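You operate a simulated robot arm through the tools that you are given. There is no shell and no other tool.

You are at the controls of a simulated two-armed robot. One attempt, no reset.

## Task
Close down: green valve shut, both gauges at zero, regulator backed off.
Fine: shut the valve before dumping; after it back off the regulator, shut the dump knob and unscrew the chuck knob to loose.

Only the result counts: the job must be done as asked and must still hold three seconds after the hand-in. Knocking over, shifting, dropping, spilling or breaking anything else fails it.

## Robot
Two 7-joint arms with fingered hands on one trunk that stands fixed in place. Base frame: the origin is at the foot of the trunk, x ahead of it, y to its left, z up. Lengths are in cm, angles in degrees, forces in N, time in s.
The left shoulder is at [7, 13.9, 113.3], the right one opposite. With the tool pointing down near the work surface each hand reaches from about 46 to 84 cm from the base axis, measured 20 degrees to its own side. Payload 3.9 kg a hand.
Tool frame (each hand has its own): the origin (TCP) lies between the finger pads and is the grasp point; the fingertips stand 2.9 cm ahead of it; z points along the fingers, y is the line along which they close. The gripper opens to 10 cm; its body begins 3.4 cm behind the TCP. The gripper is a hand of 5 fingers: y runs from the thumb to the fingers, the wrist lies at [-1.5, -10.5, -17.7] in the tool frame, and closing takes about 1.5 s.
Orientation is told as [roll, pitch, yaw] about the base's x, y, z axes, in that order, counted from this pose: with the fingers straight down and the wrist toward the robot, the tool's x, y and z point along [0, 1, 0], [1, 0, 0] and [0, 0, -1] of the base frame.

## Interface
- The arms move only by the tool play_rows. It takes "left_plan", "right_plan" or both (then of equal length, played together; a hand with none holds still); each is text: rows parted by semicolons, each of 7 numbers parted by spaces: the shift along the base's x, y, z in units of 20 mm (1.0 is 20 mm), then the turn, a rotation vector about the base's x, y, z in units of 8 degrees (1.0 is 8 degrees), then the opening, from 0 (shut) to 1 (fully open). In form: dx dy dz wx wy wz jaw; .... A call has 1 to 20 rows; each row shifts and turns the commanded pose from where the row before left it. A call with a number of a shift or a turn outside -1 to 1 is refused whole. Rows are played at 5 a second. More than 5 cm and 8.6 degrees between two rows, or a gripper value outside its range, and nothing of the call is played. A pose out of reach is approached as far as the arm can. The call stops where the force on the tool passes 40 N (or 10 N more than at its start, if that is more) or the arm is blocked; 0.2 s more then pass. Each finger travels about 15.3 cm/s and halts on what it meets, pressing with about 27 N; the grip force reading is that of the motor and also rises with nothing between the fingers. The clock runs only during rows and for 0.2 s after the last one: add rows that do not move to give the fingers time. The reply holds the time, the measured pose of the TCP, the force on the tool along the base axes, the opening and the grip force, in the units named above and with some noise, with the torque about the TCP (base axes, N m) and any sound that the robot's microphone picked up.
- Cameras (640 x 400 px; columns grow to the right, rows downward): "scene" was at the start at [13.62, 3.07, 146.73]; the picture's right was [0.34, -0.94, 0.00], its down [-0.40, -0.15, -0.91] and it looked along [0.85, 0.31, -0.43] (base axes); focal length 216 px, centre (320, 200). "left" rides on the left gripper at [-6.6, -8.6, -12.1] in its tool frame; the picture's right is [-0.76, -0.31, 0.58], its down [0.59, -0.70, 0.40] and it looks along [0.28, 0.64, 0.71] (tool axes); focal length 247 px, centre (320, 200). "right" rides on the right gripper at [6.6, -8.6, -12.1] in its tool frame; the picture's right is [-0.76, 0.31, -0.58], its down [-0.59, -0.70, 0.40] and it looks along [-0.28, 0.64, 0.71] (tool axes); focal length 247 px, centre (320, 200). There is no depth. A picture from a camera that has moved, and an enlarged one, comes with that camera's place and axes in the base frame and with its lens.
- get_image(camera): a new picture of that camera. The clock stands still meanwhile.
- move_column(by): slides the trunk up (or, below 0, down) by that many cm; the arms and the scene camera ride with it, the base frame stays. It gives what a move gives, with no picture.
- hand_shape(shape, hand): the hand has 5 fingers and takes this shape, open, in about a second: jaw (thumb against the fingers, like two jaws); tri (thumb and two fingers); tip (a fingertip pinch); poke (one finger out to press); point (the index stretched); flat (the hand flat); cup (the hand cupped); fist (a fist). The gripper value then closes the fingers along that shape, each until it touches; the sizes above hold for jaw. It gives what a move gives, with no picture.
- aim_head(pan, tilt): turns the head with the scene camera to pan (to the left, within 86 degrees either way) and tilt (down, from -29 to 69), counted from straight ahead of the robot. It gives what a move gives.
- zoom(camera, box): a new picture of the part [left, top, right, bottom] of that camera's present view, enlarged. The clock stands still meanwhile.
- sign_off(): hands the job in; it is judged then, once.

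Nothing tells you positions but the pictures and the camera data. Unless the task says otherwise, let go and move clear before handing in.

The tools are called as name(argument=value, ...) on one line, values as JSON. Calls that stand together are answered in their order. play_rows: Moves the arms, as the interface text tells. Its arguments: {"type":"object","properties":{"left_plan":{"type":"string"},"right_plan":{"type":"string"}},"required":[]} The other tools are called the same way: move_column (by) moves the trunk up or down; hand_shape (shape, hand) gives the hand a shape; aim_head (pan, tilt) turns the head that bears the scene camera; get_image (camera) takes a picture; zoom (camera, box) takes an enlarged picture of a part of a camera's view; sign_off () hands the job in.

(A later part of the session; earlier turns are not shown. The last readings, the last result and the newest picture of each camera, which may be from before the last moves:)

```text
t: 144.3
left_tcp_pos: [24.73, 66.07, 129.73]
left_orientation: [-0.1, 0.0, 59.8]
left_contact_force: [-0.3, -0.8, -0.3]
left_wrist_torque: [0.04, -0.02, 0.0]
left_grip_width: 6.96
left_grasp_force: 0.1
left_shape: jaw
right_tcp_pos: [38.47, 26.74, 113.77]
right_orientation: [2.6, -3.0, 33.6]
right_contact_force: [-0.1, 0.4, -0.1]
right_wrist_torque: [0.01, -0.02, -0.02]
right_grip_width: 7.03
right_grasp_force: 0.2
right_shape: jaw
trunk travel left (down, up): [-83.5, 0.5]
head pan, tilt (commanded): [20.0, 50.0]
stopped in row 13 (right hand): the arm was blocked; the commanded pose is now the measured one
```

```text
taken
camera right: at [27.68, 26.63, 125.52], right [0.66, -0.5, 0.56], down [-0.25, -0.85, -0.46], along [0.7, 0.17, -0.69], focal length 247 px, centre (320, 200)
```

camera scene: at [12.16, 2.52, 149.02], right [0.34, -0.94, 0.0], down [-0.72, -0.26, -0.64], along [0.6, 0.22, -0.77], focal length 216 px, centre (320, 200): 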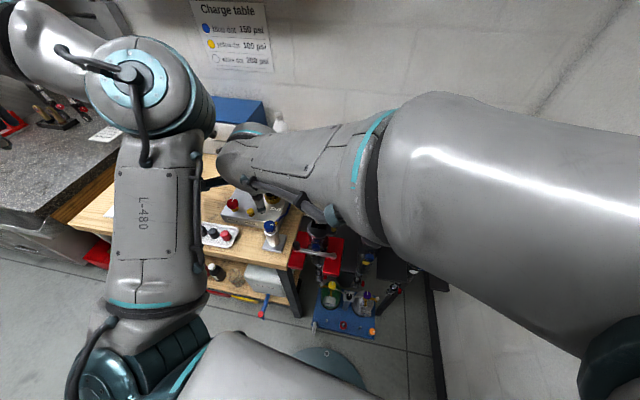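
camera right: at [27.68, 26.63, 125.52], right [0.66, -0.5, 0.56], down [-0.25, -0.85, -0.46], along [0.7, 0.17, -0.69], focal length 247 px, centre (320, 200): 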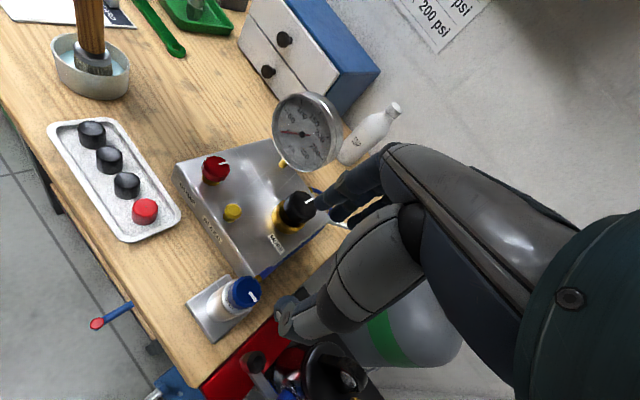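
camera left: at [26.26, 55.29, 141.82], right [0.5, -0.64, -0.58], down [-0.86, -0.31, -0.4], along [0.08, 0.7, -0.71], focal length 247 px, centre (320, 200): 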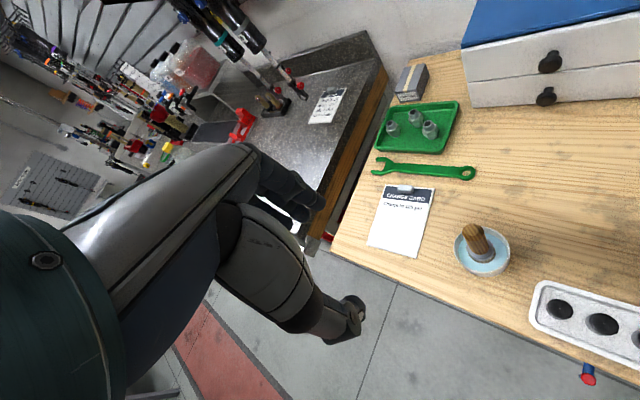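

play_rows(right_plan="0 0 0 0 0 0 0.7; 0 0 0 0 0 0 0.7; 0 0 0 0 0 0 0.7")

get_image(camera="scene")

get_image(camera="left")

```text
t: 145.2
left_tcp_pos: [24.87, 65.98, 129.74]
left_orientation: [-0.1, -0.2, 59.9]
left_contact_force: [-0.6, -0.1, 0.6]
left_wrist_torque: [0.0, 0.0, -0.01]
left_grip_width: 6.97
left_grasp_force: 0.0
left_shape: jaw
right_tcp_pos: [38.56, 26.61, 113.59]
right_orientation: [2.7, -2.9, 33.6]
right_contact_force: [0.0, 0.2, -0.1]
right_wrist_torque: [-0.01, -0.02, 0.0]
right_grip_width: 7.07
right_grasp_force: 0.0
right_shape: jaw
trunk travel left (down, up): [-83.5, 0.5]
head pan, tilt (commanded): [20.0, 50.0]
```

```text
taken
camera scene: at [12.22, 2.56, 149.01], right [0.34, -0.94, 0.0], down [-0.72, -0.26, -0.64], along [0.6, 0.22, -0.77], focal length 216 px, centre (320, 200)
```

scene: 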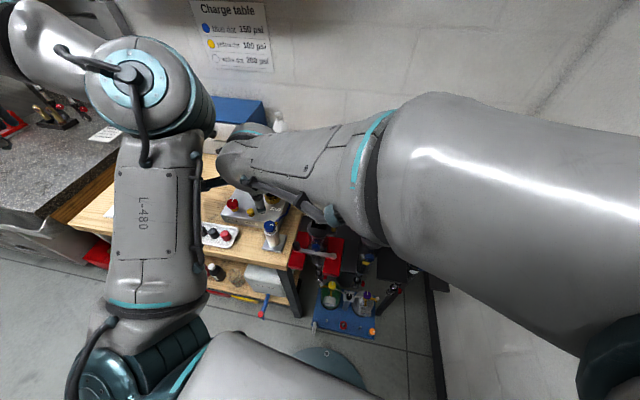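

```text
taken
camera left: at [26.27, 55.33, 141.81], right [0.5, -0.64, -0.58], down [-0.86, -0.31, -0.4], along [0.08, 0.7, -0.71], focal length 247 px, centre (320, 200)
```

left: 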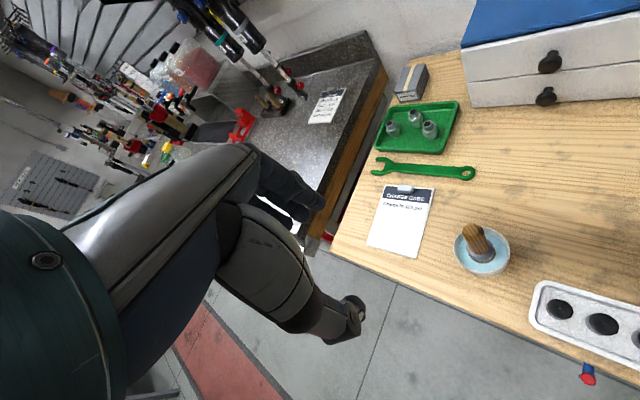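

play_rows(right_plan="-0.15 0 0 -0.24 0.06 0 0.7; -0.15 0 0 -0.24 0.06 0 0.7; 0 0 0 0 0 0 0.7; 0 0 0 0 0 0 0.7")

```text
t: 146.2
left_tcp_pos: [24.76, 66.1, 129.75]
left_orientation: [-0.2, -0.1, 60.1]
left_contact_force: [-0.1, 0.0, -0.1]
left_wrist_torque: [0.02, -0.01, 0.03]
left_grip_width: 6.98
left_grasp_force: 0.1
left_shape: jaw
right_tcp_pos: [38.61, 26.28, 114.36]
right_orientation: [0.4, -0.4, 32.9]
right_contact_force: [0.1, 0.2, -0.4]
right_wrist_torque: [0.01, -0.02, 0.03]
right_grip_width: 7.02
right_grasp_force: 0.0
right_shape: jaw
trunk travel left (down, up): [-83.5, 0.5]
head pan, tilt (commanded): [20.0, 50.0]
```

aim_head(pan=-30, tilt=45)

get_image(camera="scene")

aim_head(pan=50, tilt=30)

get_image(camera="scene")

```text
t: 147.3
left_tcp_pos: [24.81, 66.03, 129.73]
left_orientation: [-0.2, -0.1, 60.1]
left_contact_force: [0.1, 0.1, -0.8]
left_wrist_torque: [-0.02, -0.03, 0.0]
left_grip_width: 7.0
left_grasp_force: 0.0
left_shape: jaw
right_tcp_pos: [38.55, 26.18, 114.38]
right_orientation: [0.4, -0.6, 32.7]
right_contact_force: [-0.5, 0.2, 0.0]
right_wrist_torque: [0.0, -0.03, 0.0]
right_grip_width: 7.02
right_grasp_force: 0.1
right_shape: jaw
trunk travel left (down, up): [-83.5, 0.5]
head pan, tilt (commanded): [-30.0, 45.0]
```

```text
taken
camera scene: at [12.02, -4.14, 149.7], right [-0.5, -0.87, 0.0], down [-0.61, 0.35, -0.71], along [0.61, -0.35, -0.71], focal length 216 px, centre (320, 200)
```

scene: 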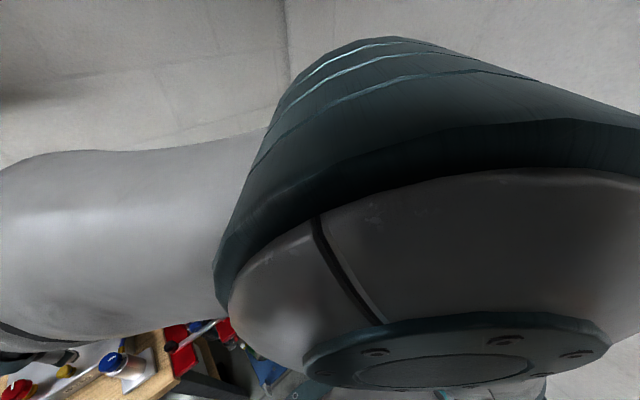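

```text
t: 148.9
left_tcp_pos: [24.81, 65.96, 129.65]
left_orientation: [-0.1, 0.0, 60.1]
left_contact_force: [0.9, -0.4, 0.5]
left_wrist_torque: [-0.03, -0.02, -0.03]
left_grip_width: 6.98
left_grasp_force: 0.1
left_shape: jaw
right_tcp_pos: [38.66, 26.26, 114.35]
right_orientation: [0.5, -0.5, 32.8]
right_contact_force: [-0.7, -0.3, 0.0]
right_wrist_torque: [0.01, 0.01, -0.02]
right_grip_width: 7.05
right_grasp_force: 0.0
right_shape: jaw
trunk travel left (down, up): [-83.5, 0.5]
head pan, tilt (commanded): [50.0, 30.0]
```

```text
taken
camera scene: at [10.79, 6.84, 151.96], right [0.77, -0.64, 0.0], down [-0.32, -0.38, -0.87], along [0.56, 0.66, -0.5], focal length 216 px, centre (320, 200)
```

scene: 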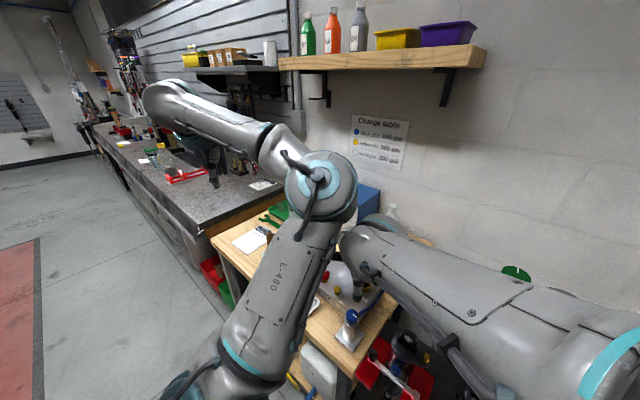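

The right wrist seems to be jammed against the left elbow. I'll back the right hand off a little and then take the left arm further back and left.

play_rows(right_plan="0.1 -0.8 0 0 0 0 0.7; 0.1 -0.8 0 0 0 0 0.7; 0.1 -0.8 0 0 0 0 0.7; 0.1 -0.8 0 0 0 0 0.7; 0 -0.8 0 0 0 0 0.7; 0 0 0 0 0 0 0.7")

play_rows(left_plan="-0.9 0.2 -0.3 0 0 0.35 0.7; -0.9 0.2 -0.3 0 0 0.35 0.7; -0.9 0.2 -0.3 0 0 0.35 0.7; -0.9 0.2 -0.3 0 0 0.35 0.7; -0.9 0.2 -0.3 0 0 0.35 0.7; -0.9 0.2 -0.3 0 0 0.35 0.7; -0.9 0.2 -0.3 0 0 0.35 0.7; -0.9 0.2 -0.3 0 0 0.35 0.7; -0.9 0.2 -0.3 0 0 0.35 0.7; 0 0 0 0 0 0 0.7")

get_image(camera="scene")

```text
t: 150.3
left_tcp_pos: [24.84, 66.05, 129.78]
left_orientation: [-0.1, -0.1, 59.9]
left_contact_force: [-0.2, -0.2, 0.7]
left_wrist_torque: [-0.03, 0.01, -0.01]
left_grip_width: 7.01
left_grasp_force: 0.0
left_shape: jaw
right_tcp_pos: [38.69, 18.79, 113.08]
right_orientation: [-0.5, 0.3, 33.8]
right_contact_force: [0.4, -0.1, -0.5]
right_wrist_torque: [0.01, 0.0, 0.02]
right_grip_width: 7.05
right_grasp_force: 0.1
right_shape: jaw
trunk travel left (down, up): [-83.5, 0.5]
head pan, tilt (commanded): [50.0, 30.0]
```

```text
t: 152.5
left_tcp_pos: [8.5, 69.36, 124.54]
left_orientation: [-0.1, -0.1, 85.2]
left_contact_force: [-0.4, 1.2, 0.6]
left_wrist_torque: [-0.02, 0.02, 0.0]
left_grip_width: 7.0
left_grasp_force: 0.1
left_shape: jaw
right_tcp_pos: [38.83, 18.8, 113.21]
right_orientation: [-0.4, 0.3, 33.9]
right_contact_force: [0.3, 0.3, 0.2]
right_wrist_torque: [-0.02, 0.01, 0.0]
right_grip_width: 7.03
right_grasp_force: 0.0
right_shape: jaw
trunk travel left (down, up): [-83.5, 0.5]
head pan, tilt (commanded): [50.0, 30.0]
```

```text
taken
camera scene: at [10.81, 6.81, 151.97], right [0.77, -0.64, 0.0], down [-0.32, -0.38, -0.87], along [0.56, 0.66, -0.5], focal length 216 px, centre (320, 200)
```

scene: 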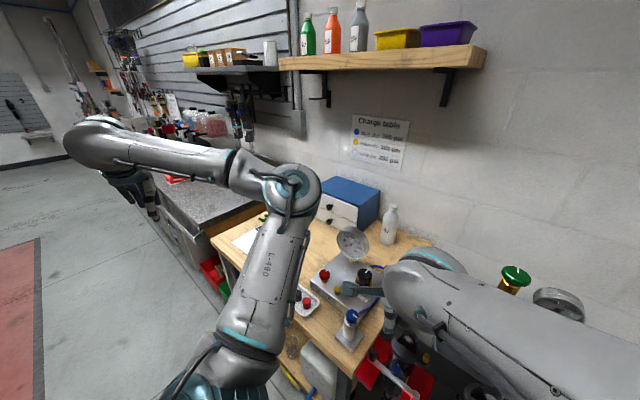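

play_rows(left_plan="-0.7 0.2 -0.8 0 0 0.2 0.7; -0.7 0.2 -0.8 0 0 0.2 0.7; -0.7 0.2 -0.8 0 0 0.2 0.7; -0.7 0.2 -0.8 0 0 0.2 0.7; -0.7 0.2 -0.8 0 0 0.2 0.7; 0 0 0 0 0 0 0.7")

play_rows(right_plan="0 0 -0.5 0 0 0 0.7; 0 0 -0.5 0 0 0 0.7; 0 0 -0.5 0 0 0 0.7; 0 0 0 0 0 0 0.7")

get_image(camera="scene")

get_image(camera="right")

```text
t: 153.9
left_tcp_pos: [1.56, 71.41, 116.39]
left_orientation: [-0.2, -0.1, 93.3]
left_contact_force: [0.3, 0.7, -0.1]
left_wrist_torque: [0.01, 0.0, -0.01]
left_grip_width: 6.95
left_grasp_force: 0.1
left_shape: jaw
right_tcp_pos: [38.71, 18.84, 113.32]
right_orientation: [-0.4, 0.3, 33.8]
right_contact_force: [0.0, 0.6, -0.2]
right_wrist_torque: [-0.04, 0.01, 0.01]
right_grip_width: 7.01
right_grasp_force: 0.0
right_shape: jaw
trunk travel left (down, up): [-83.5, 0.5]
head pan, tilt (commanded): [50.0, 30.0]
```

```text
t: 154.9
left_tcp_pos: [1.46, 71.43, 116.48]
left_orientation: [-0.1, -0.1, 93.1]
left_contact_force: [0.1, 0.0, 0.4]
left_wrist_torque: [0.02, 0.0, -0.01]
left_grip_width: 6.97
left_grasp_force: 0.1
left_shape: jaw
right_tcp_pos: [38.6, 18.77, 110.34]
right_orientation: [-0.4, 0.3, 33.9]
right_contact_force: [1.3, -1.1, -0.2]
right_wrist_torque: [0.01, 0.0, 0.0]
right_grip_width: 7.03
right_grasp_force: 0.1
right_shape: jaw
trunk travel left (down, up): [-83.5, 0.5]
head pan, tilt (commanded): [50.0, 30.0]
```

```text
taken
camera scene: at [10.78, 6.84, 151.97], right [0.77, -0.64, 0.0], down [-0.32, -0.38, -0.87], along [0.56, 0.66, -0.5], focal length 216 px, centre (320, 200)
```

scene: 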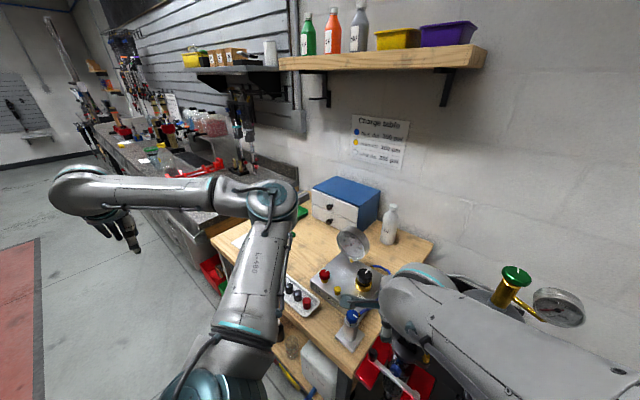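

```text
taken
camera right: at [27.98, 19.67, 122.31], right [0.68, -0.45, 0.58], down [-0.26, -0.88, -0.39], along [0.69, 0.11, -0.71], focal length 247 px, centre (320, 200)
```

right: 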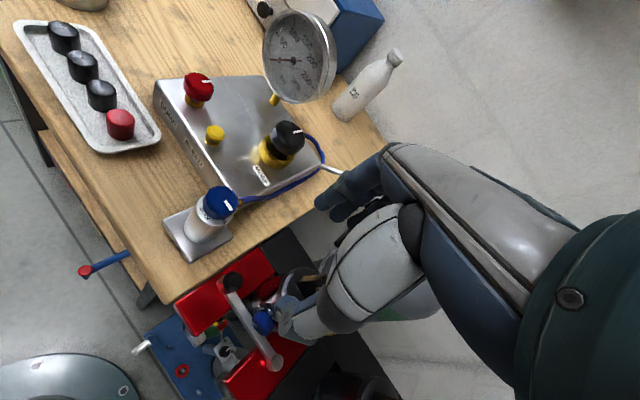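

play_rows(right_plan="-0.07 0.65 -0.1 0 0 0 0.7; -0.07 0.65 -0.1 0 0 0 0.7; -0.07 0.65 -0.1 0 0 0 0.7; -0.07 0.65 -0.1 0 0 0 0.7; -0.07 0.65 -0.1 0 0 0 0.7; -0.07 0.65 -0.1 0 0 0 0.7; 0 0 0 0 0 0 0.7; 0 0 0 0 0 0 0.7")

get_image(camera="scene")

get_image(camera="right")

```text
t: 156.9
left_tcp_pos: [1.56, 71.55, 116.48]
left_orientation: [-0.1, 0.0, 93.1]
left_contact_force: [-0.1, -0.6, 0.4]
left_wrist_torque: [0.0, -0.02, -0.03]
left_grip_width: 6.99
left_grasp_force: 0.1
left_shape: jaw
right_tcp_pos: [38.83, 26.67, 113.05]
right_orientation: [2.4, -2.7, 32.7]
right_contact_force: [0.5, 0.9, 0.0]
right_wrist_torque: [-0.03, -0.04, -0.01]
right_grip_width: 7.01
right_grasp_force: 0.0
right_shape: jaw
trunk travel left (down, up): [-83.5, 0.5]
head pan, tilt (commanded): [50.0, 30.0]
stopped in row 8 (right hand): the arm was blocked; the commanded pose is now the measured one
```

```text
taken
camera scene: at [10.83, 6.82, 151.96], right [0.77, -0.64, 0.0], down [-0.32, -0.38, -0.87], along [0.56, 0.66, -0.5], focal length 216 px, centre (320, 200)
```

scene: 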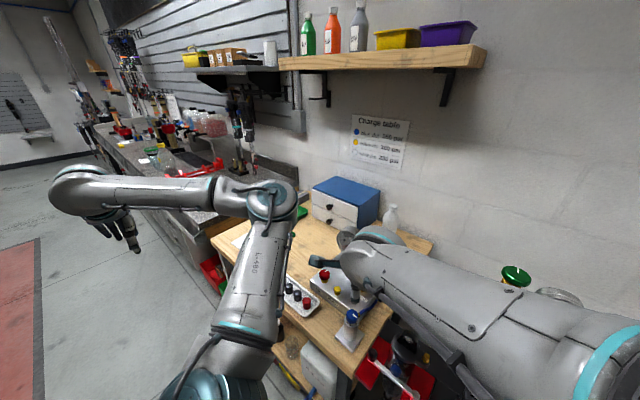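

```text
taken
camera right: at [27.97, 26.86, 124.87], right [0.66, -0.51, 0.56], down [-0.27, -0.85, -0.46], along [0.7, 0.15, -0.69], focal length 247 px, centre (320, 200)
```

right: 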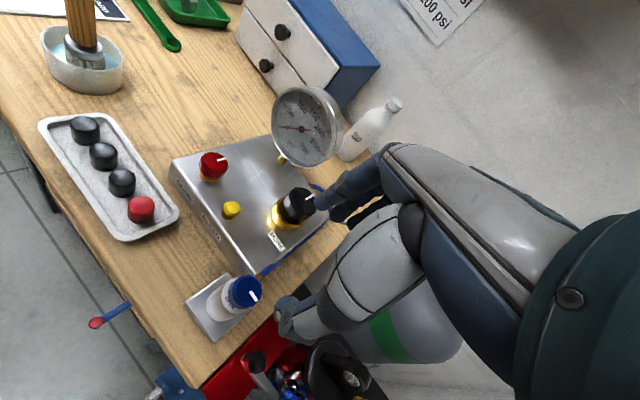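

It's the right arm itself that jams there: wrist too far across the body at yaw 33. I'll back off, turn the hand to yaw about 85 so the wrist stays further right, and approach again.

play_rows(right_plan="0 -0.8 0 -0.24 0.06 0 0.7; 0 -0.8 0 -0.2 0.06 0 0.7; 0 -0.8 0 0 0 0 0.7; 0 -0.8 -0.3 0 0 0.5 0.7; 0 -0.8 -0.3 0 0 0.5 0.7; 0 0 0 0 0 0.5 0.7; 0 0 0 0 0 0.5 0.7; 0 0 0 0 0 0.5 0.7; 0 0 0 0 0 0.5 0.7; 0 0 0 0 0 0.5 0.7; 0 0 0 0 0 0.5 0.7; 0 0 0 0 0 0 0.7")

get_image(camera="scene")

```text
t: 159.5
left_tcp_pos: [1.62, 71.47, 116.53]
left_orientation: [-0.1, 0.0, 93.1]
left_contact_force: [1.1, -0.3, -0.6]
left_wrist_torque: [0.03, -0.02, 0.01]
left_grip_width: 6.97
left_grasp_force: 0.0
left_shape: jaw
right_tcp_pos: [38.48, 18.73, 111.51]
right_orientation: [-0.4, 0.3, 65.0]
right_contact_force: [0.0, 0.2, -0.3]
right_wrist_torque: [-0.05, 0.01, 0.02]
right_grip_width: 7.05
right_grasp_force: 0.1
right_shape: jaw
trunk travel left (down, up): [-83.5, 0.5]
head pan, tilt (commanded): [50.0, 30.0]
```

```text
taken
camera scene: at [10.75, 6.88, 151.97], right [0.77, -0.64, 0.0], down [-0.32, -0.38, -0.87], along [0.56, 0.66, -0.5], focal length 216 px, centre (320, 200)
```

scene: 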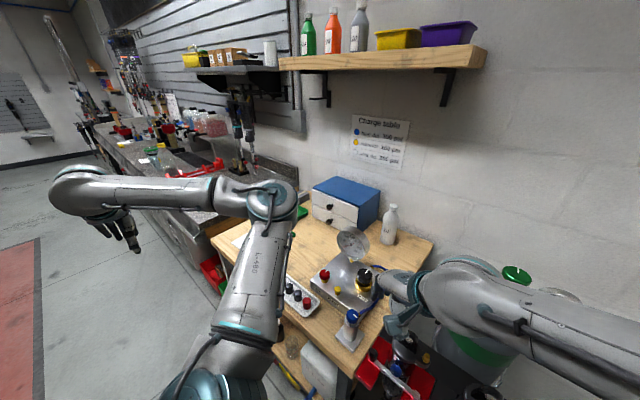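

play_rows(right_plan="0 0.3 0 0 0 0.5 0.7; 0 0.3 0 0 0 0.5 0.7; 0 0.5 -0.1 0 0 0.5 0.7; 0 0.5 -0.1 0 0 0.5 0.7; -0.1 0.6 -0.1 0 0 0.3 0.7; -0.1 0.6 -0.1 0 0 0.3 0.7; -0.1 0.6 -0.1 0 0 0 0.7; -0.05 0.55 -0.1 0 0 0 0.7; 0 0 0 0 0 0 0.7; 0 0 0 0 0 0 0.7")

get_image(camera="scene")

get_image(camera="right")

```text
t: 161.7
left_tcp_pos: [1.63, 71.57, 116.48]
left_orientation: [-0.1, 0.0, 93.1]
left_contact_force: [0.1, 0.1, -0.5]
left_wrist_torque: [-0.02, -0.01, 0.01]
left_grip_width: 6.99
left_grasp_force: 0.1
left_shape: jaw
right_tcp_pos: [37.99, 26.71, 110.1]
right_orientation: [-0.4, 0.3, 85.9]
right_contact_force: [-0.1, 0.3, 0.3]
right_wrist_torque: [-0.05, -0.02, 0.01]
right_grip_width: 7.06
right_grasp_force: 0.2
right_shape: jaw
trunk travel left (down, up): [-83.5, 0.5]
head pan, tilt (commanded): [50.0, 30.0]
```

```text
taken
camera scene: at [10.78, 6.85, 151.97], right [0.77, -0.64, 0.0], down [-0.32, -0.38, -0.87], along [0.56, 0.66, -0.5], focal length 216 px, centre (320, 200)
```

scene: 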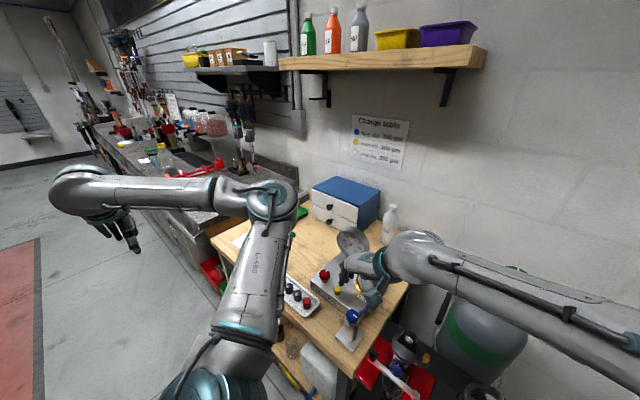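

```text
taken
camera right: at [30.88, 18.71, 122.01], right [0.77, 0.25, 0.58], down [0.54, -0.75, -0.39], along [0.33, 0.61, -0.71], focal length 247 px, centre (320, 200)
```

right: 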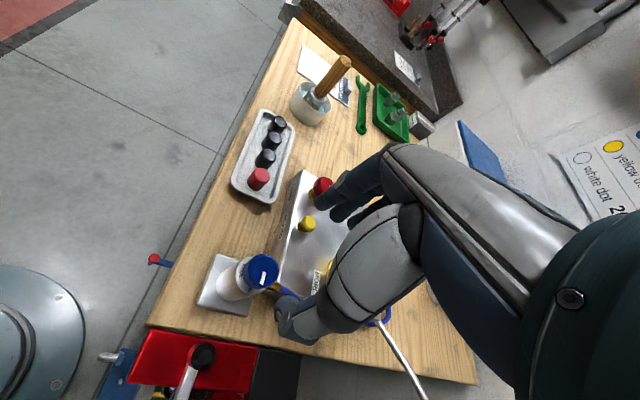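

Good tracking here. I'll test the yaw range in the air above the chuck before gripping.

play_rows(right_plan="0 0 0 0 0 0.6 0.7; 0 0 0 0 0 0.6 0.7; 0 0 0 0 0 0.6 0.7; 0 0 0 0 0 0.6 0.7; 0 0 0 0 0 0.6 0.7; 0 0 0 0 0 0.6 0.7; 0 0 0 0 0 0.6 0.7; 0 0 0 0 0 0.6 0.7; 0 0 0 0 0 0 0.7")

get_image(camera="scene")

get_image(camera="right")

```text
t: 163.7
left_tcp_pos: [1.65, 71.39, 116.49]
left_orientation: [0.0, -0.1, 93.1]
left_contact_force: [0.6, -0.3, -0.5]
left_wrist_torque: [0.0, -0.06, 0.02]
left_grip_width: 7.0
left_grasp_force: 0.2
left_shape: jaw
right_tcp_pos: [37.94, 26.65, 110.35]
right_orientation: [-0.4, 0.3, 124.3]
right_contact_force: [0.3, -0.3, 0.0]
right_wrist_torque: [0.0, -0.02, -0.01]
right_grip_width: 7.01
right_grasp_force: 0.1
right_shape: jaw
trunk travel left (down, up): [-83.5, 0.5]
head pan, tilt (commanded): [50.0, 30.0]
```

```text
taken
camera scene: at [10.77, 6.83, 151.97], right [0.77, -0.64, 0.0], down [-0.32, -0.38, -0.87], along [0.56, 0.66, -0.5], focal length 216 px, centre (320, 200)
```

scene: 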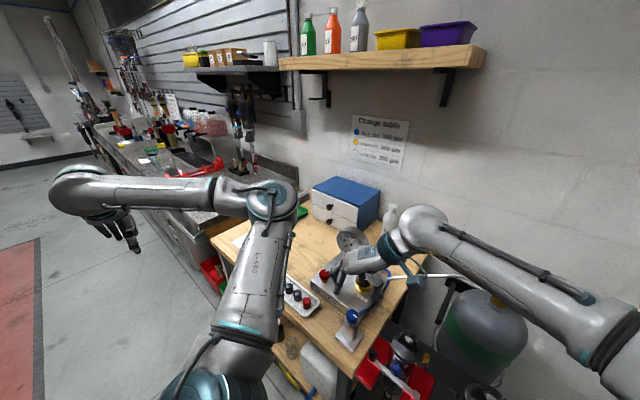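

```text
taken
camera right: at [37.42, 15.95, 122.23], right [0.45, 0.68, 0.58], down [0.89, -0.25, -0.39], along [-0.12, 0.69, -0.71], focal length 247 px, centre (320, 200)
```

right: 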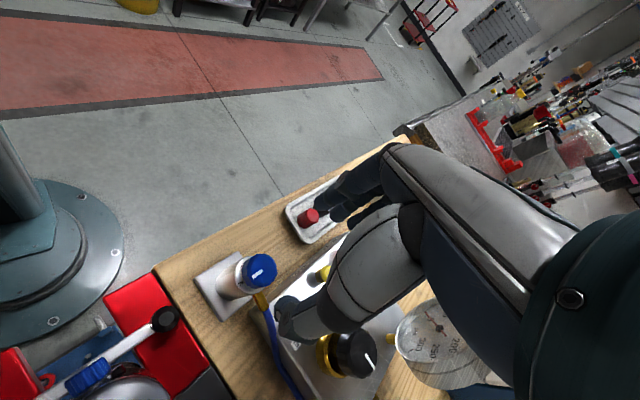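

Yaw 124 tracks perfectly. I'll go back to about 78° and lower around the blue knob.

play_rows(right_plan="-0.05 -0.03 0 0 0 -0.65 0.65; 0 0 0 0 0 -0.65 0.65; 0 0 0 0 0 -0.65 0.65; 0 0 0 0 0 -0.65 0.65; 0 0 0 0 0 -0.65 0.65; 0 0 0 0 0 -0.65 0.65; 0 0 0 0 0 -0.65 0.65; 0 0 0 0 0 -0.65 0.65; 0 0 0 0 0 -0.6 0.65; 0 0 -0.9 0 0 0 0.65; 0 0 -0.9 0 0 0 0.65; 0 0 -0.8 0 0 0 0.65; 0 0 0 0 0 0 0.65; 0 0 0 0 0 0 0.65")

get_image(camera="right")

zoom(camera="scene", box=[310, 220, 420, 380])

```text
t: 166.7
left_tcp_pos: [1.66, 71.48, 116.5]
left_orientation: [-0.1, -0.1, 93.1]
left_contact_force: [0.0, 0.0, 0.4]
left_wrist_torque: [-0.01, -0.01, 0.01]
left_grip_width: 7.0
left_grasp_force: 0.0
left_shape: jaw
right_tcp_pos: [37.61, 26.63, 105.24]
right_orientation: [-0.5, 0.4, 77.6]
right_contact_force: [0.4, 0.2, -0.2]
right_wrist_torque: [0.01, -0.03, 0.01]
right_grip_width: 6.52
right_grasp_force: 0.1
right_shape: jaw
trunk travel left (down, up): [-83.5, 0.5]
head pan, tilt (commanded): [50.0, 30.0]
```

```text
taken
camera right: at [29.46, 19.76, 117.04], right [0.8, 0.14, 0.58], down [0.43, -0.81, -0.39], along [0.42, 0.56, -0.71], focal length 247 px, centre (320, 200)
```

right: 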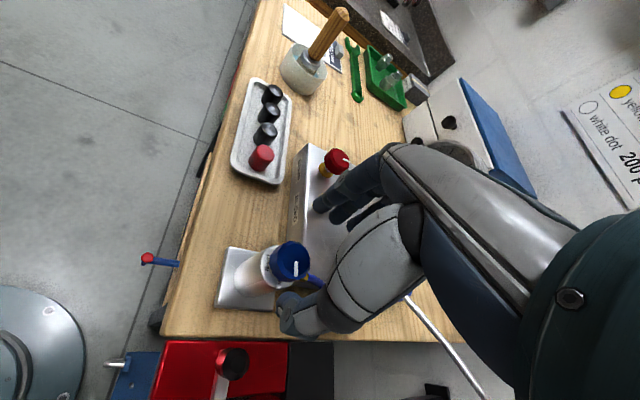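

```text
2.50 times, centred on (365, 300) of scene
camera zoom: at [10.78, 6.85, 151.97], right [0.77, -0.64, 0.0], down [-0.32, -0.38, -0.87], along [0.56, 0.66, -0.5], focal length 540 px, centre (208, -50)
```

zoom: 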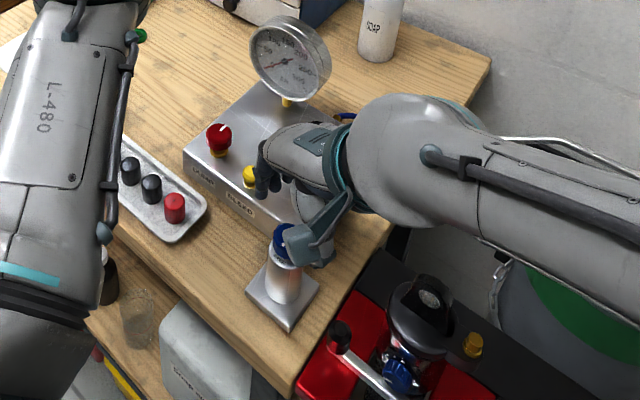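

play_rows(right_plan="0.05 -0.05 -0.8 0 0 0 0.65; 0 0 -0.8 0 0 0 0.65; 0 0 -0.45 0 0 0 0.65; 0 0 0 0 0 0 0.65; 0 0 0 0 0 0 0.65")

get_image(camera="right")

zoom(camera="scene", box=[310, 220, 420, 380])

```text
t: 167.9
left_tcp_pos: [1.59, 71.55, 116.43]
left_orientation: [-0.1, -0.2, 93.1]
left_contact_force: [0.0, -0.1, 0.2]
left_wrist_torque: [-0.01, 0.04, 0.03]
left_grip_width: 6.98
left_grasp_force: 0.0
left_shape: jaw
right_tcp_pos: [38.43, 26.27, 101.49]
right_orientation: [-0.2, -0.3, 77.1]
right_contact_force: [0.7, -1.1, 0.0]
right_wrist_torque: [-0.03, 0.02, 0.0]
right_grip_width: 6.5
right_grasp_force: 0.0
right_shape: jaw
trunk travel left (down, up): [-83.5, 0.5]
head pan, tilt (commanded): [50.0, 30.0]
```

```text
taken
camera right: at [30.12, 19.34, 113.39], right [0.8, 0.13, 0.58], down [0.42, -0.81, -0.4], along [0.42, 0.57, -0.71], focal length 247 px, centre (320, 200)
```

right: 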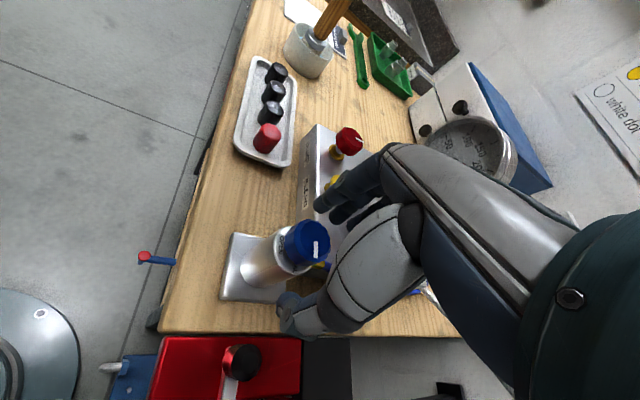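

```text
2.50 times, centred on (365, 300) of scene
camera zoom: at [10.78, 6.85, 151.97], right [0.77, -0.64, 0.0], down [-0.32, -0.38, -0.87], along [0.56, 0.66, -0.5], focal length 540 px, centre (208, -50)
```

zoom: 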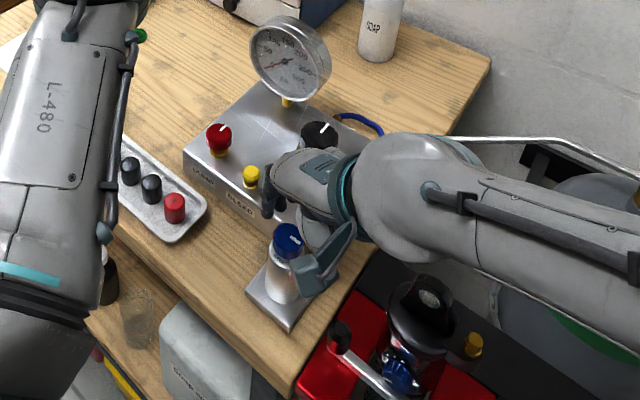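

play_rows(right_plan="0 0 0 0 0 0.6 0.65; 0 0 0 0 0 0.6 0.65; 0 0 0 0 0 0.6 0.65; 0 0 0 0 0 0 0.65; 0 0 0 0 0 0 0.65")

get_image(camera="right")

aim_head(pan=0, tilt=55)

get_image(camera="scene")

```text
t: 169.1
left_tcp_pos: [1.55, 71.45, 116.43]
left_orientation: [-0.1, 0.0, 93.1]
left_contact_force: [0.6, -0.5, 0.2]
left_wrist_torque: [0.02, 0.01, -0.02]
left_grip_width: 6.99
left_grasp_force: 0.1
left_shape: jaw
right_tcp_pos: [37.91, 26.53, 100.81]
right_orientation: [-0.4, 0.3, 92.3]
right_contact_force: [-0.3, -0.2, -0.3]
right_wrist_torque: [-0.01, 0.0, 0.0]
right_grip_width: 6.53
right_grasp_force: 0.2
right_shape: jaw
trunk travel left (down, up): [-83.5, 0.5]
head pan, tilt (commanded): [50.0, 30.0]
```

```text
taken
camera right: at [31.77, 17.72, 112.88], right [0.74, 0.34, 0.58], down [0.62, -0.68, -0.39], along [0.26, 0.65, -0.71], focal length 247 px, centre (320, 200)
```

right: 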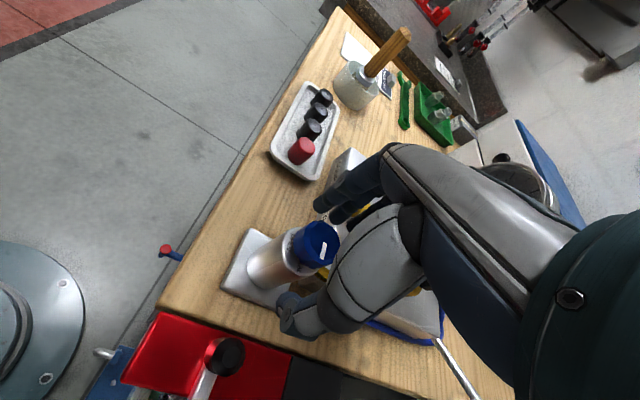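

```text
t: 170.2
left_tcp_pos: [1.55, 71.46, 116.44]
left_orientation: [-0.1, -0.1, 93.0]
left_contact_force: [0.3, 0.5, 0.1]
left_wrist_torque: [-0.01, -0.02, -0.01]
left_grip_width: 6.99
left_grasp_force: 0.1
left_shape: jaw
right_tcp_pos: [38.0, 26.47, 100.89]
right_orientation: [-0.4, 0.3, 92.1]
right_contact_force: [0.2, -0.3, -0.3]
right_wrist_torque: [-0.02, -0.02, -0.03]
right_grip_width: 6.5
right_grasp_force: 0.0
right_shape: jaw
trunk travel left (down, up): [-83.5, 0.5]
head pan, tilt (commanded): [0.0, 55.0]
```

```text
taken
camera scene: at [12.19, -0.07, 148.37], right [0.0, -1.0, 0.0], down [-0.82, 0.0, -0.57], along [0.57, 0.0, -0.82], focal length 216 px, centre (320, 200)
```

scene: 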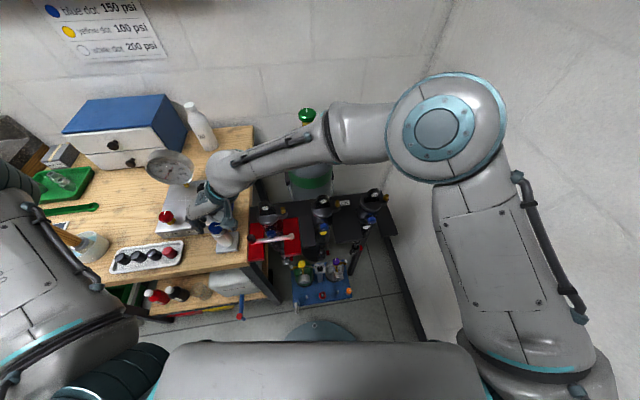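

Tracking is right at yaw 92. I'll nudge the centring and grip the blue knob.

play_rows(right_plan="-0.1 0 0.1 0 0 0 0.6; 0 0 0 0 0 0 0.4; 0 0 0 0 0 0 0.2; 0 0 0 0 0 0 0.1; 0 0 0 0 0 0 0.05; 0 0 0 0 0 0 0.05; 0 0 0 0 0 0 0.05")

get_image(camera="right")

zoom(camera="scene", box=[160, 180, 280, 270])

```text
t: 171.8
left_tcp_pos: [1.57, 71.5, 116.45]
left_orientation: [-0.1, -0.1, 93.2]
left_contact_force: [-0.2, 0.4, -0.3]
left_wrist_torque: [-0.01, 0.01, 0.0]
left_grip_width: 6.99
left_grasp_force: 0.0
left_shape: jaw
right_tcp_pos: [37.82, 26.41, 101.18]
right_orientation: [-0.4, 0.2, 92.2]
right_contact_force: [0.3, -0.6, 1.8]
right_wrist_torque: [0.05, 0.02, 0.04]
right_grip_width: 2.07
right_grasp_force: 27.1
right_shape: jaw
trunk travel left (down, up): [-83.5, 0.5]
head pan, tilt (commanded): [0.0, 55.0]
```

```text
taken
camera right: at [31.54, 17.66, 113.2], right [0.74, 0.34, 0.58], down [0.62, -0.68, -0.39], along [0.26, 0.65, -0.71], focal length 247 px, centre (320, 200)
```

right: 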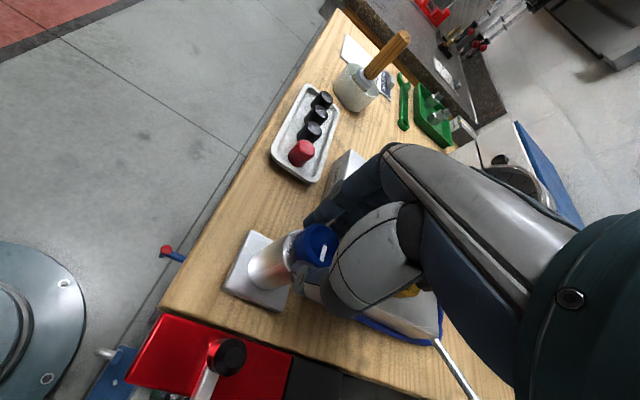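

```text
4.44 times, centred on (220, 225) of scene
camera zoom: at [12.16, -0.1, 148.36], right [0.0, -1.0, 0.0], down [-0.82, 0.0, -0.57], along [0.57, 0.0, -0.82], focal length 959 px, centre (764, 89)
```

zoom: 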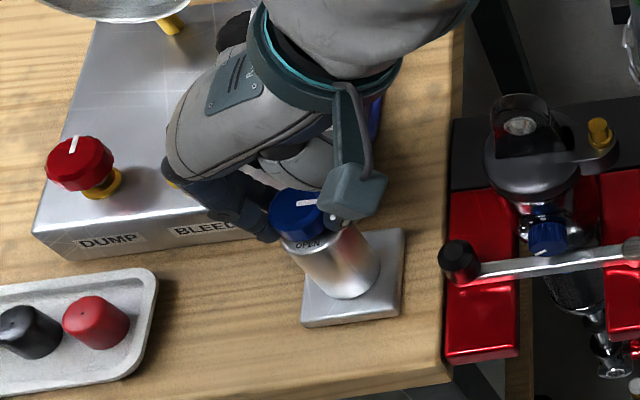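

play_rows(right_plan="0 0 0 0 0 0.4 0.05; 0 0 0 0 0 0.4 0.05; 0 0 0 0 0 0.4 0.05; 0 0 0 0 0 0.4 0.05; 0 0 0 0 0 0 0.05")

get_image(camera="right")

zoom(camera="scene", box=[160, 180, 280, 270])

```text
t: 173.0
left_tcp_pos: [1.63, 71.39, 116.45]
left_orientation: [-0.1, -0.1, 93.1]
left_contact_force: [-0.1, 0.3, -0.4]
left_wrist_torque: [-0.01, -0.03, -0.04]
left_grip_width: 6.99
left_grasp_force: 0.0
left_shape: jaw
right_tcp_pos: [37.76, 26.32, 101.09]
right_orientation: [-0.3, 0.2, 104.9]
right_contact_force: [1.9, -3.4, 5.1]
right_wrist_torque: [-0.03, -0.03, -0.04]
right_grip_width: 2.07
right_grasp_force: 27.1
right_shape: jaw
trunk travel left (down, up): [-83.5, 0.5]
head pan, tilt (commanded): [0.0, 55.0]
```

```text
taken
camera right: at [33.67, 16.47, 113.15], right [0.65, 0.49, 0.58], down [0.75, -0.53, -0.39], along [0.11, 0.69, -0.71], focal length 247 px, centre (320, 200)
```

right: 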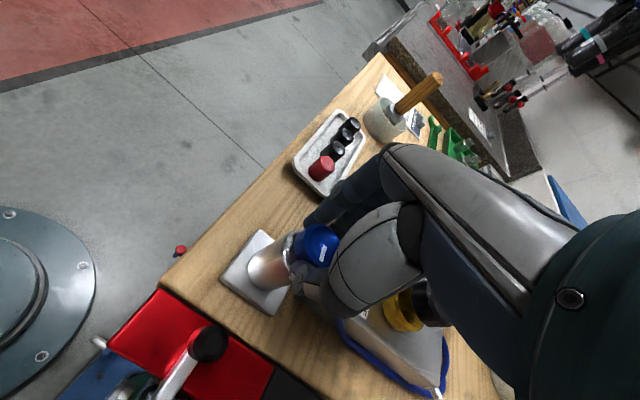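

```text
4.44 times, centred on (220, 225) of scene
camera zoom: at [12.19, -0.22, 148.37], right [0.0, -1.0, 0.0], down [-0.82, 0.0, -0.57], along [0.57, 0.0, -0.82], focal length 959 px, centre (764, 89)
```

zoom: 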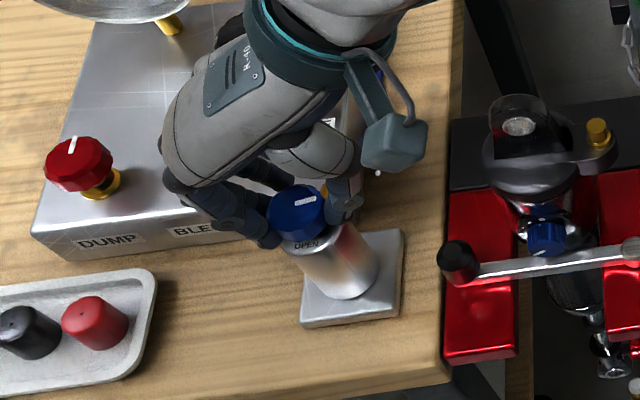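

zoom(camera="scene", box=[200, 210, 240, 240])

zoom(camera="right", box=[260, 200, 380, 300])

```text
13.33 times, centred on (220, 225) of scene
camera zoom: at [12.19, -0.22, 148.37], right [0.0, -1.0, 0.0], down [-0.82, 0.0, -0.57], along [0.57, 0.0, -0.82], focal length 2878 px, centre (1653, -133)
```

zoom: 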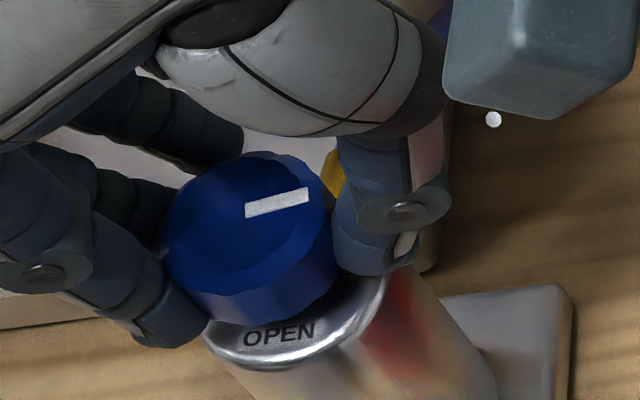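

```text
4.00 times, centred on (320, 250) of right
camera zoom: at [33.67, 16.47, 113.15], right [0.65, 0.49, 0.58], down [0.75, -0.53, -0.39], along [0.11, 0.69, -0.71], focal length 988 px, centre (320, 0)
```

zoom: 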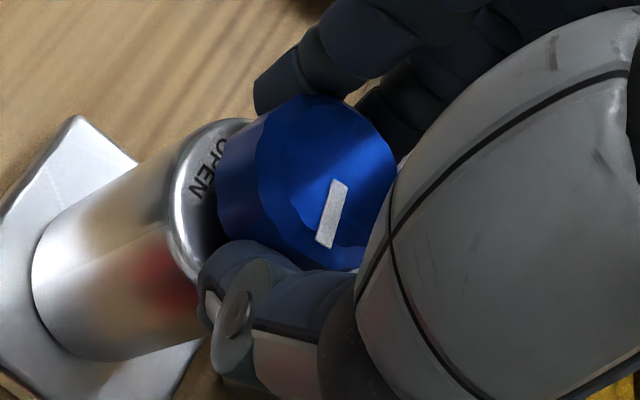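

The mark moved counter-clockwise with very low torque, so the chuck is unscrewing. Continuing this stroke.

play_rows(right_plan="0 0 0 0 0 0.5 0.05; 0 0 0 0 0 0.5 0.05; 0 0 0 0 0 0.5 0.05; 0 0 0 0 0 0.5 0.05; 0 0 0 0 0 0.5 0.05; 0 0 0 0 0 0 0.05")

zoom(camera="right", box=[260, 200, 380, 300])

zoom(camera="scene", box=[180, 190, 260, 250])

```text
t: 174.4
left_tcp_pos: [1.51, 71.29, 116.56]
left_orientation: [-0.1, -0.1, 93.1]
left_contact_force: [0.1, 0.3, 0.1]
left_wrist_torque: [-0.03, 0.03, 0.0]
left_grip_width: 7.0
left_grasp_force: 0.0
left_shape: jaw
right_tcp_pos: [37.82, 26.44, 101.04]
right_orientation: [-0.6, 0.2, 124.9]
right_contact_force: [6.4, -7.7, 9.8]
right_wrist_torque: [-0.18, -0.14, 0.01]
right_grip_width: 2.1
right_grasp_force: 27.4
right_shape: jaw
trunk travel left (down, up): [-83.5, 0.5]
head pan, tilt (commanded): [0.0, 55.0]
```

```text
4.00 times, centred on (320, 250) of right
camera zoom: at [37.34, 15.68, 113.11], right [0.44, 0.68, 0.58], down [0.89, -0.24, -0.39], along [-0.13, 0.69, -0.71], focal length 988 px, centre (320, 0)
```

zoom: 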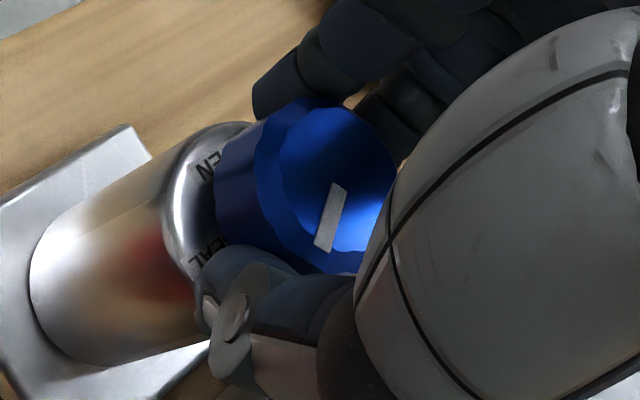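

```text
6.67 times, centred on (220, 220) of scene
camera zoom: at [12.21, -0.33, 148.36], right [0.0, -1.0, 0.0], down [-0.82, 0.0, -0.57], along [0.57, 0.0, -0.82], focal length 1439 px, centre (987, 67)
```

zoom: 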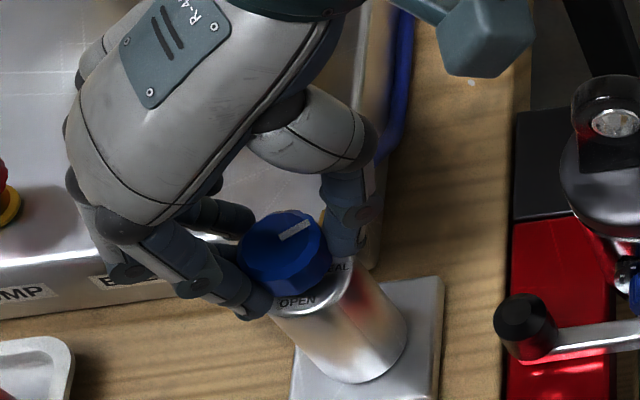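

play_rows(right_plan="-0.05 0.05 0.08 0 0 0.5 0.05; -0.05 0.05 0.05 0 0 0.5 0.05; 0 0 0.05 0 0 0.5 0.05; 0 0 0 0 0 0.5 0.05; 0 0 0 0 0 0 0.05")

zoom(camera="right", box=[260, 200, 380, 300])

zoom(camera="scene", box=[180, 190, 260, 250])

```text
t: 175.6
left_tcp_pos: [2.01, 71.49, 116.51]
left_orientation: [0.0, -0.1, 93.1]
left_contact_force: [0.3, -0.3, 0.3]
left_wrist_torque: [-0.01, -0.04, 0.0]
left_grip_width: 6.98
left_grasp_force: 0.1
left_shape: jaw
right_tcp_pos: [37.72, 26.63, 101.32]
right_orientation: [-0.2, 0.3, 141.1]
right_contact_force: [7.0, -10.3, -16.6]
right_wrist_torque: [-0.24, -0.23, -0.04]
right_grip_width: 1.98
right_grasp_force: 26.8
right_shape: jaw
trunk travel left (down, up): [-83.5, 0.5]
head pan, tilt (commanded): [0.0, 55.0]
```

```text
4.00 times, centred on (320, 250) of right
camera zoom: at [40.37, 16.17, 113.35], right [0.23, 0.78, 0.58], down [0.92, 0.02, -0.39], along [-0.32, 0.62, -0.71], focal length 988 px, centre (320, 0)
```

zoom: 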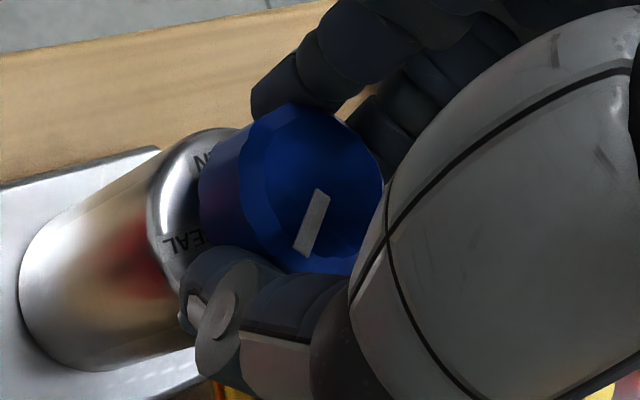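

```text
6.67 times, centred on (220, 220) of scene
camera zoom: at [12.56, -0.18, 148.31], right [0.0, -1.0, 0.0], down [-0.82, 0.0, -0.57], along [0.57, 0.0, -0.82], focal length 1439 px, centre (987, 67)
```

zoom: 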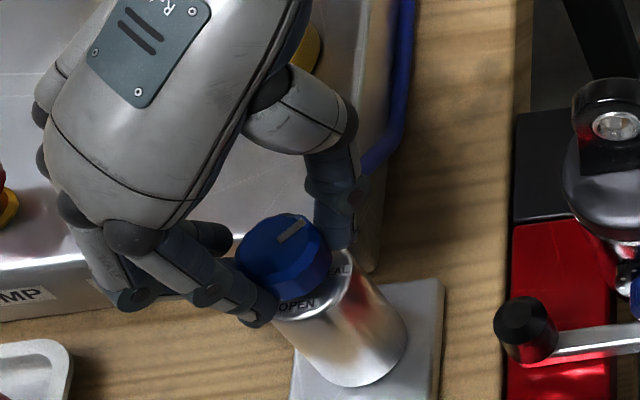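

play_rows(right_plan="0 0 -0.06 0 0 0.5 0.05; 0 0 -0.05 0 0 0.5 0.05; 0 0 0 0 0 0 0.05")

zoom(camera="scene", box=[180, 190, 260, 250])

get_image(camera="scene")

```text
t: 176.4
left_tcp_pos: [1.88, 71.54, 116.43]
left_orientation: [0.0, -0.1, 93.2]
left_contact_force: [0.3, -0.8, -0.2]
left_wrist_torque: [0.02, 0.02, 0.01]
left_grip_width: 6.97
left_grasp_force: 0.1
left_shape: jaw
right_tcp_pos: [37.71, 26.64, 101.2]
right_orientation: [-0.5, 0.2, 148.9]
right_contact_force: [9.0, -7.0, -4.5]
right_wrist_torque: [-0.17, -0.27, -0.02]
right_grip_width: 2.03
right_grasp_force: 26.9
right_shape: jaw
trunk travel left (down, up): [-83.5, 0.5]
head pan, tilt (commanded): [0.0, 55.0]
```

```text
6.67 times, centred on (220, 220) of scene
camera zoom: at [12.5, -0.17, 148.35], right [0.0, -1.0, 0.0], down [-0.82, 0.0, -0.57], along [0.57, 0.0, -0.82], focal length 1439 px, centre (987, 67)
```

zoom: 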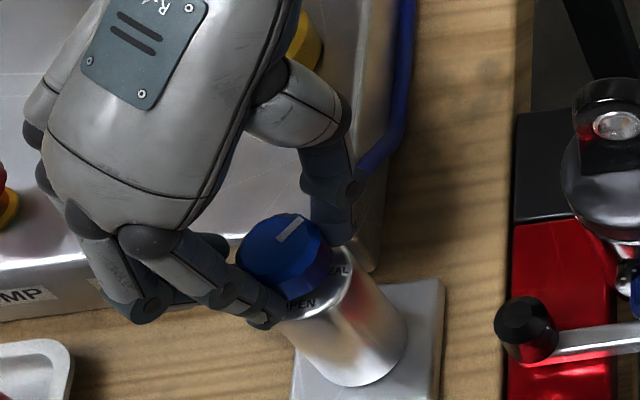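

```text
taken
camera scene: at [12.5, -0.17, 148.35], right [0.0, -1.0, 0.0], down [-0.82, 0.0, -0.57], along [0.57, 0.0, -0.82], focal length 216 px, centre (320, 200)
```

scene: 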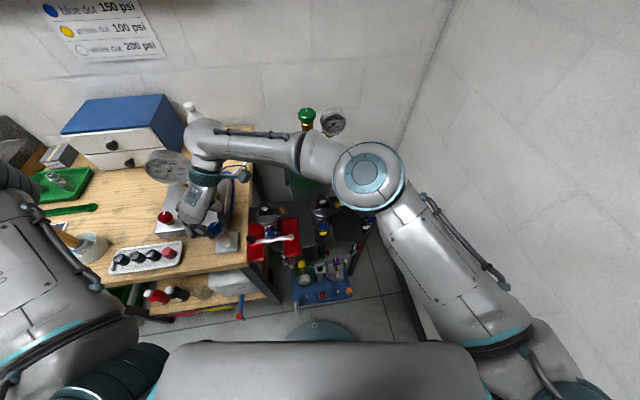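

About 47° net so far. I'll release, ratchet back to about 92° and repeat.

play_rows(right_plan="0 0 0 0 0 0 0.3; 0 0 0 0 0 0 0.6; 0 0 0 0 0 0 0.6; 0 0 0 0 0 0 0.6; 0 0 0 0 0 -0.7 0.6; 0 0 0 0 0 -0.7 0.6; 0 0 0 0 0 -0.7 0.6; 0 0 0 0 0 -0.7 0.6; 0 0 0 0 0 -0.7 0.6; 0 0 0 0 0 -0.7 0.6; 0 0 0 0 0 -0.7 0.6; 0 0 0 0 0 -0.7 0.6; 0 0 0 0 0 -0.7 0.6; 0 0 0 0 0 -0.7 0.6; 0 0 0 0 0 0 0.6; 0 0 0 0 0 0 0.6")

zoom(camera="right", box=[200, 180, 380, 320])

zoom(camera="scene", box=[180, 190, 260, 250])

```text
t: 179.8
left_tcp_pos: [1.68, 71.48, 116.46]
left_orientation: [-0.1, -0.1, 93.1]
left_contact_force: [-0.5, 0.7, 0.3]
left_wrist_torque: [0.0, 0.01, 0.02]
left_grip_width: 6.99
left_grasp_force: 0.0
left_shape: jaw
right_tcp_pos: [37.52, 26.68, 101.23]
right_orientation: [-0.4, 0.2, 92.9]
right_contact_force: [-0.1, 1.5, -0.3]
right_wrist_torque: [-0.02, 0.0, -0.01]
right_grip_width: 5.97
right_grasp_force: 0.0
right_shape: jaw
trunk travel left (down, up): [-83.5, 0.5]
head pan, tilt (commanded): [0.0, 55.0]
```

```text
2.86 times, centred on (290, 250) of right
camera zoom: at [31.49, 17.83, 113.21], right [0.74, 0.35, 0.58], down [0.63, -0.67, -0.39], along [0.26, 0.65, -0.71], focal length 706 px, centre (406, 57)
```

zoom: 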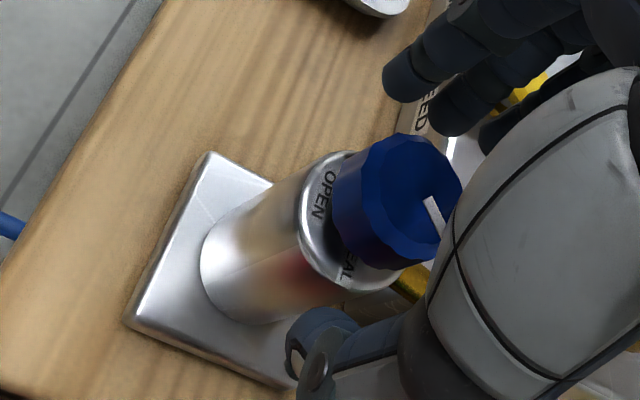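

```text
6.67 times, centred on (220, 220) of scene
camera zoom: at [12.18, -0.08, 148.36], right [0.0, -1.0, 0.0], down [-0.82, 0.0, -0.57], along [0.57, 0.0, -0.82], focal length 1439 px, centre (987, 67)
```

zoom: 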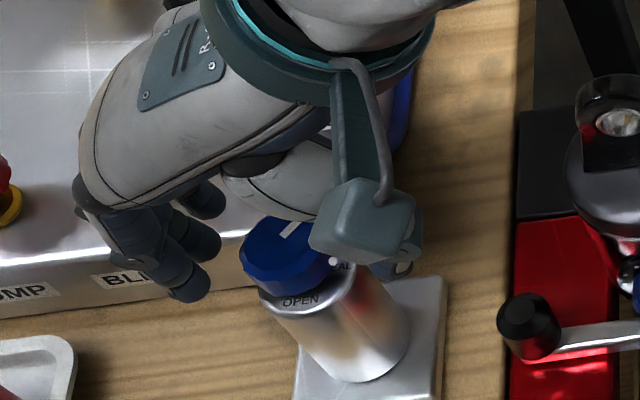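

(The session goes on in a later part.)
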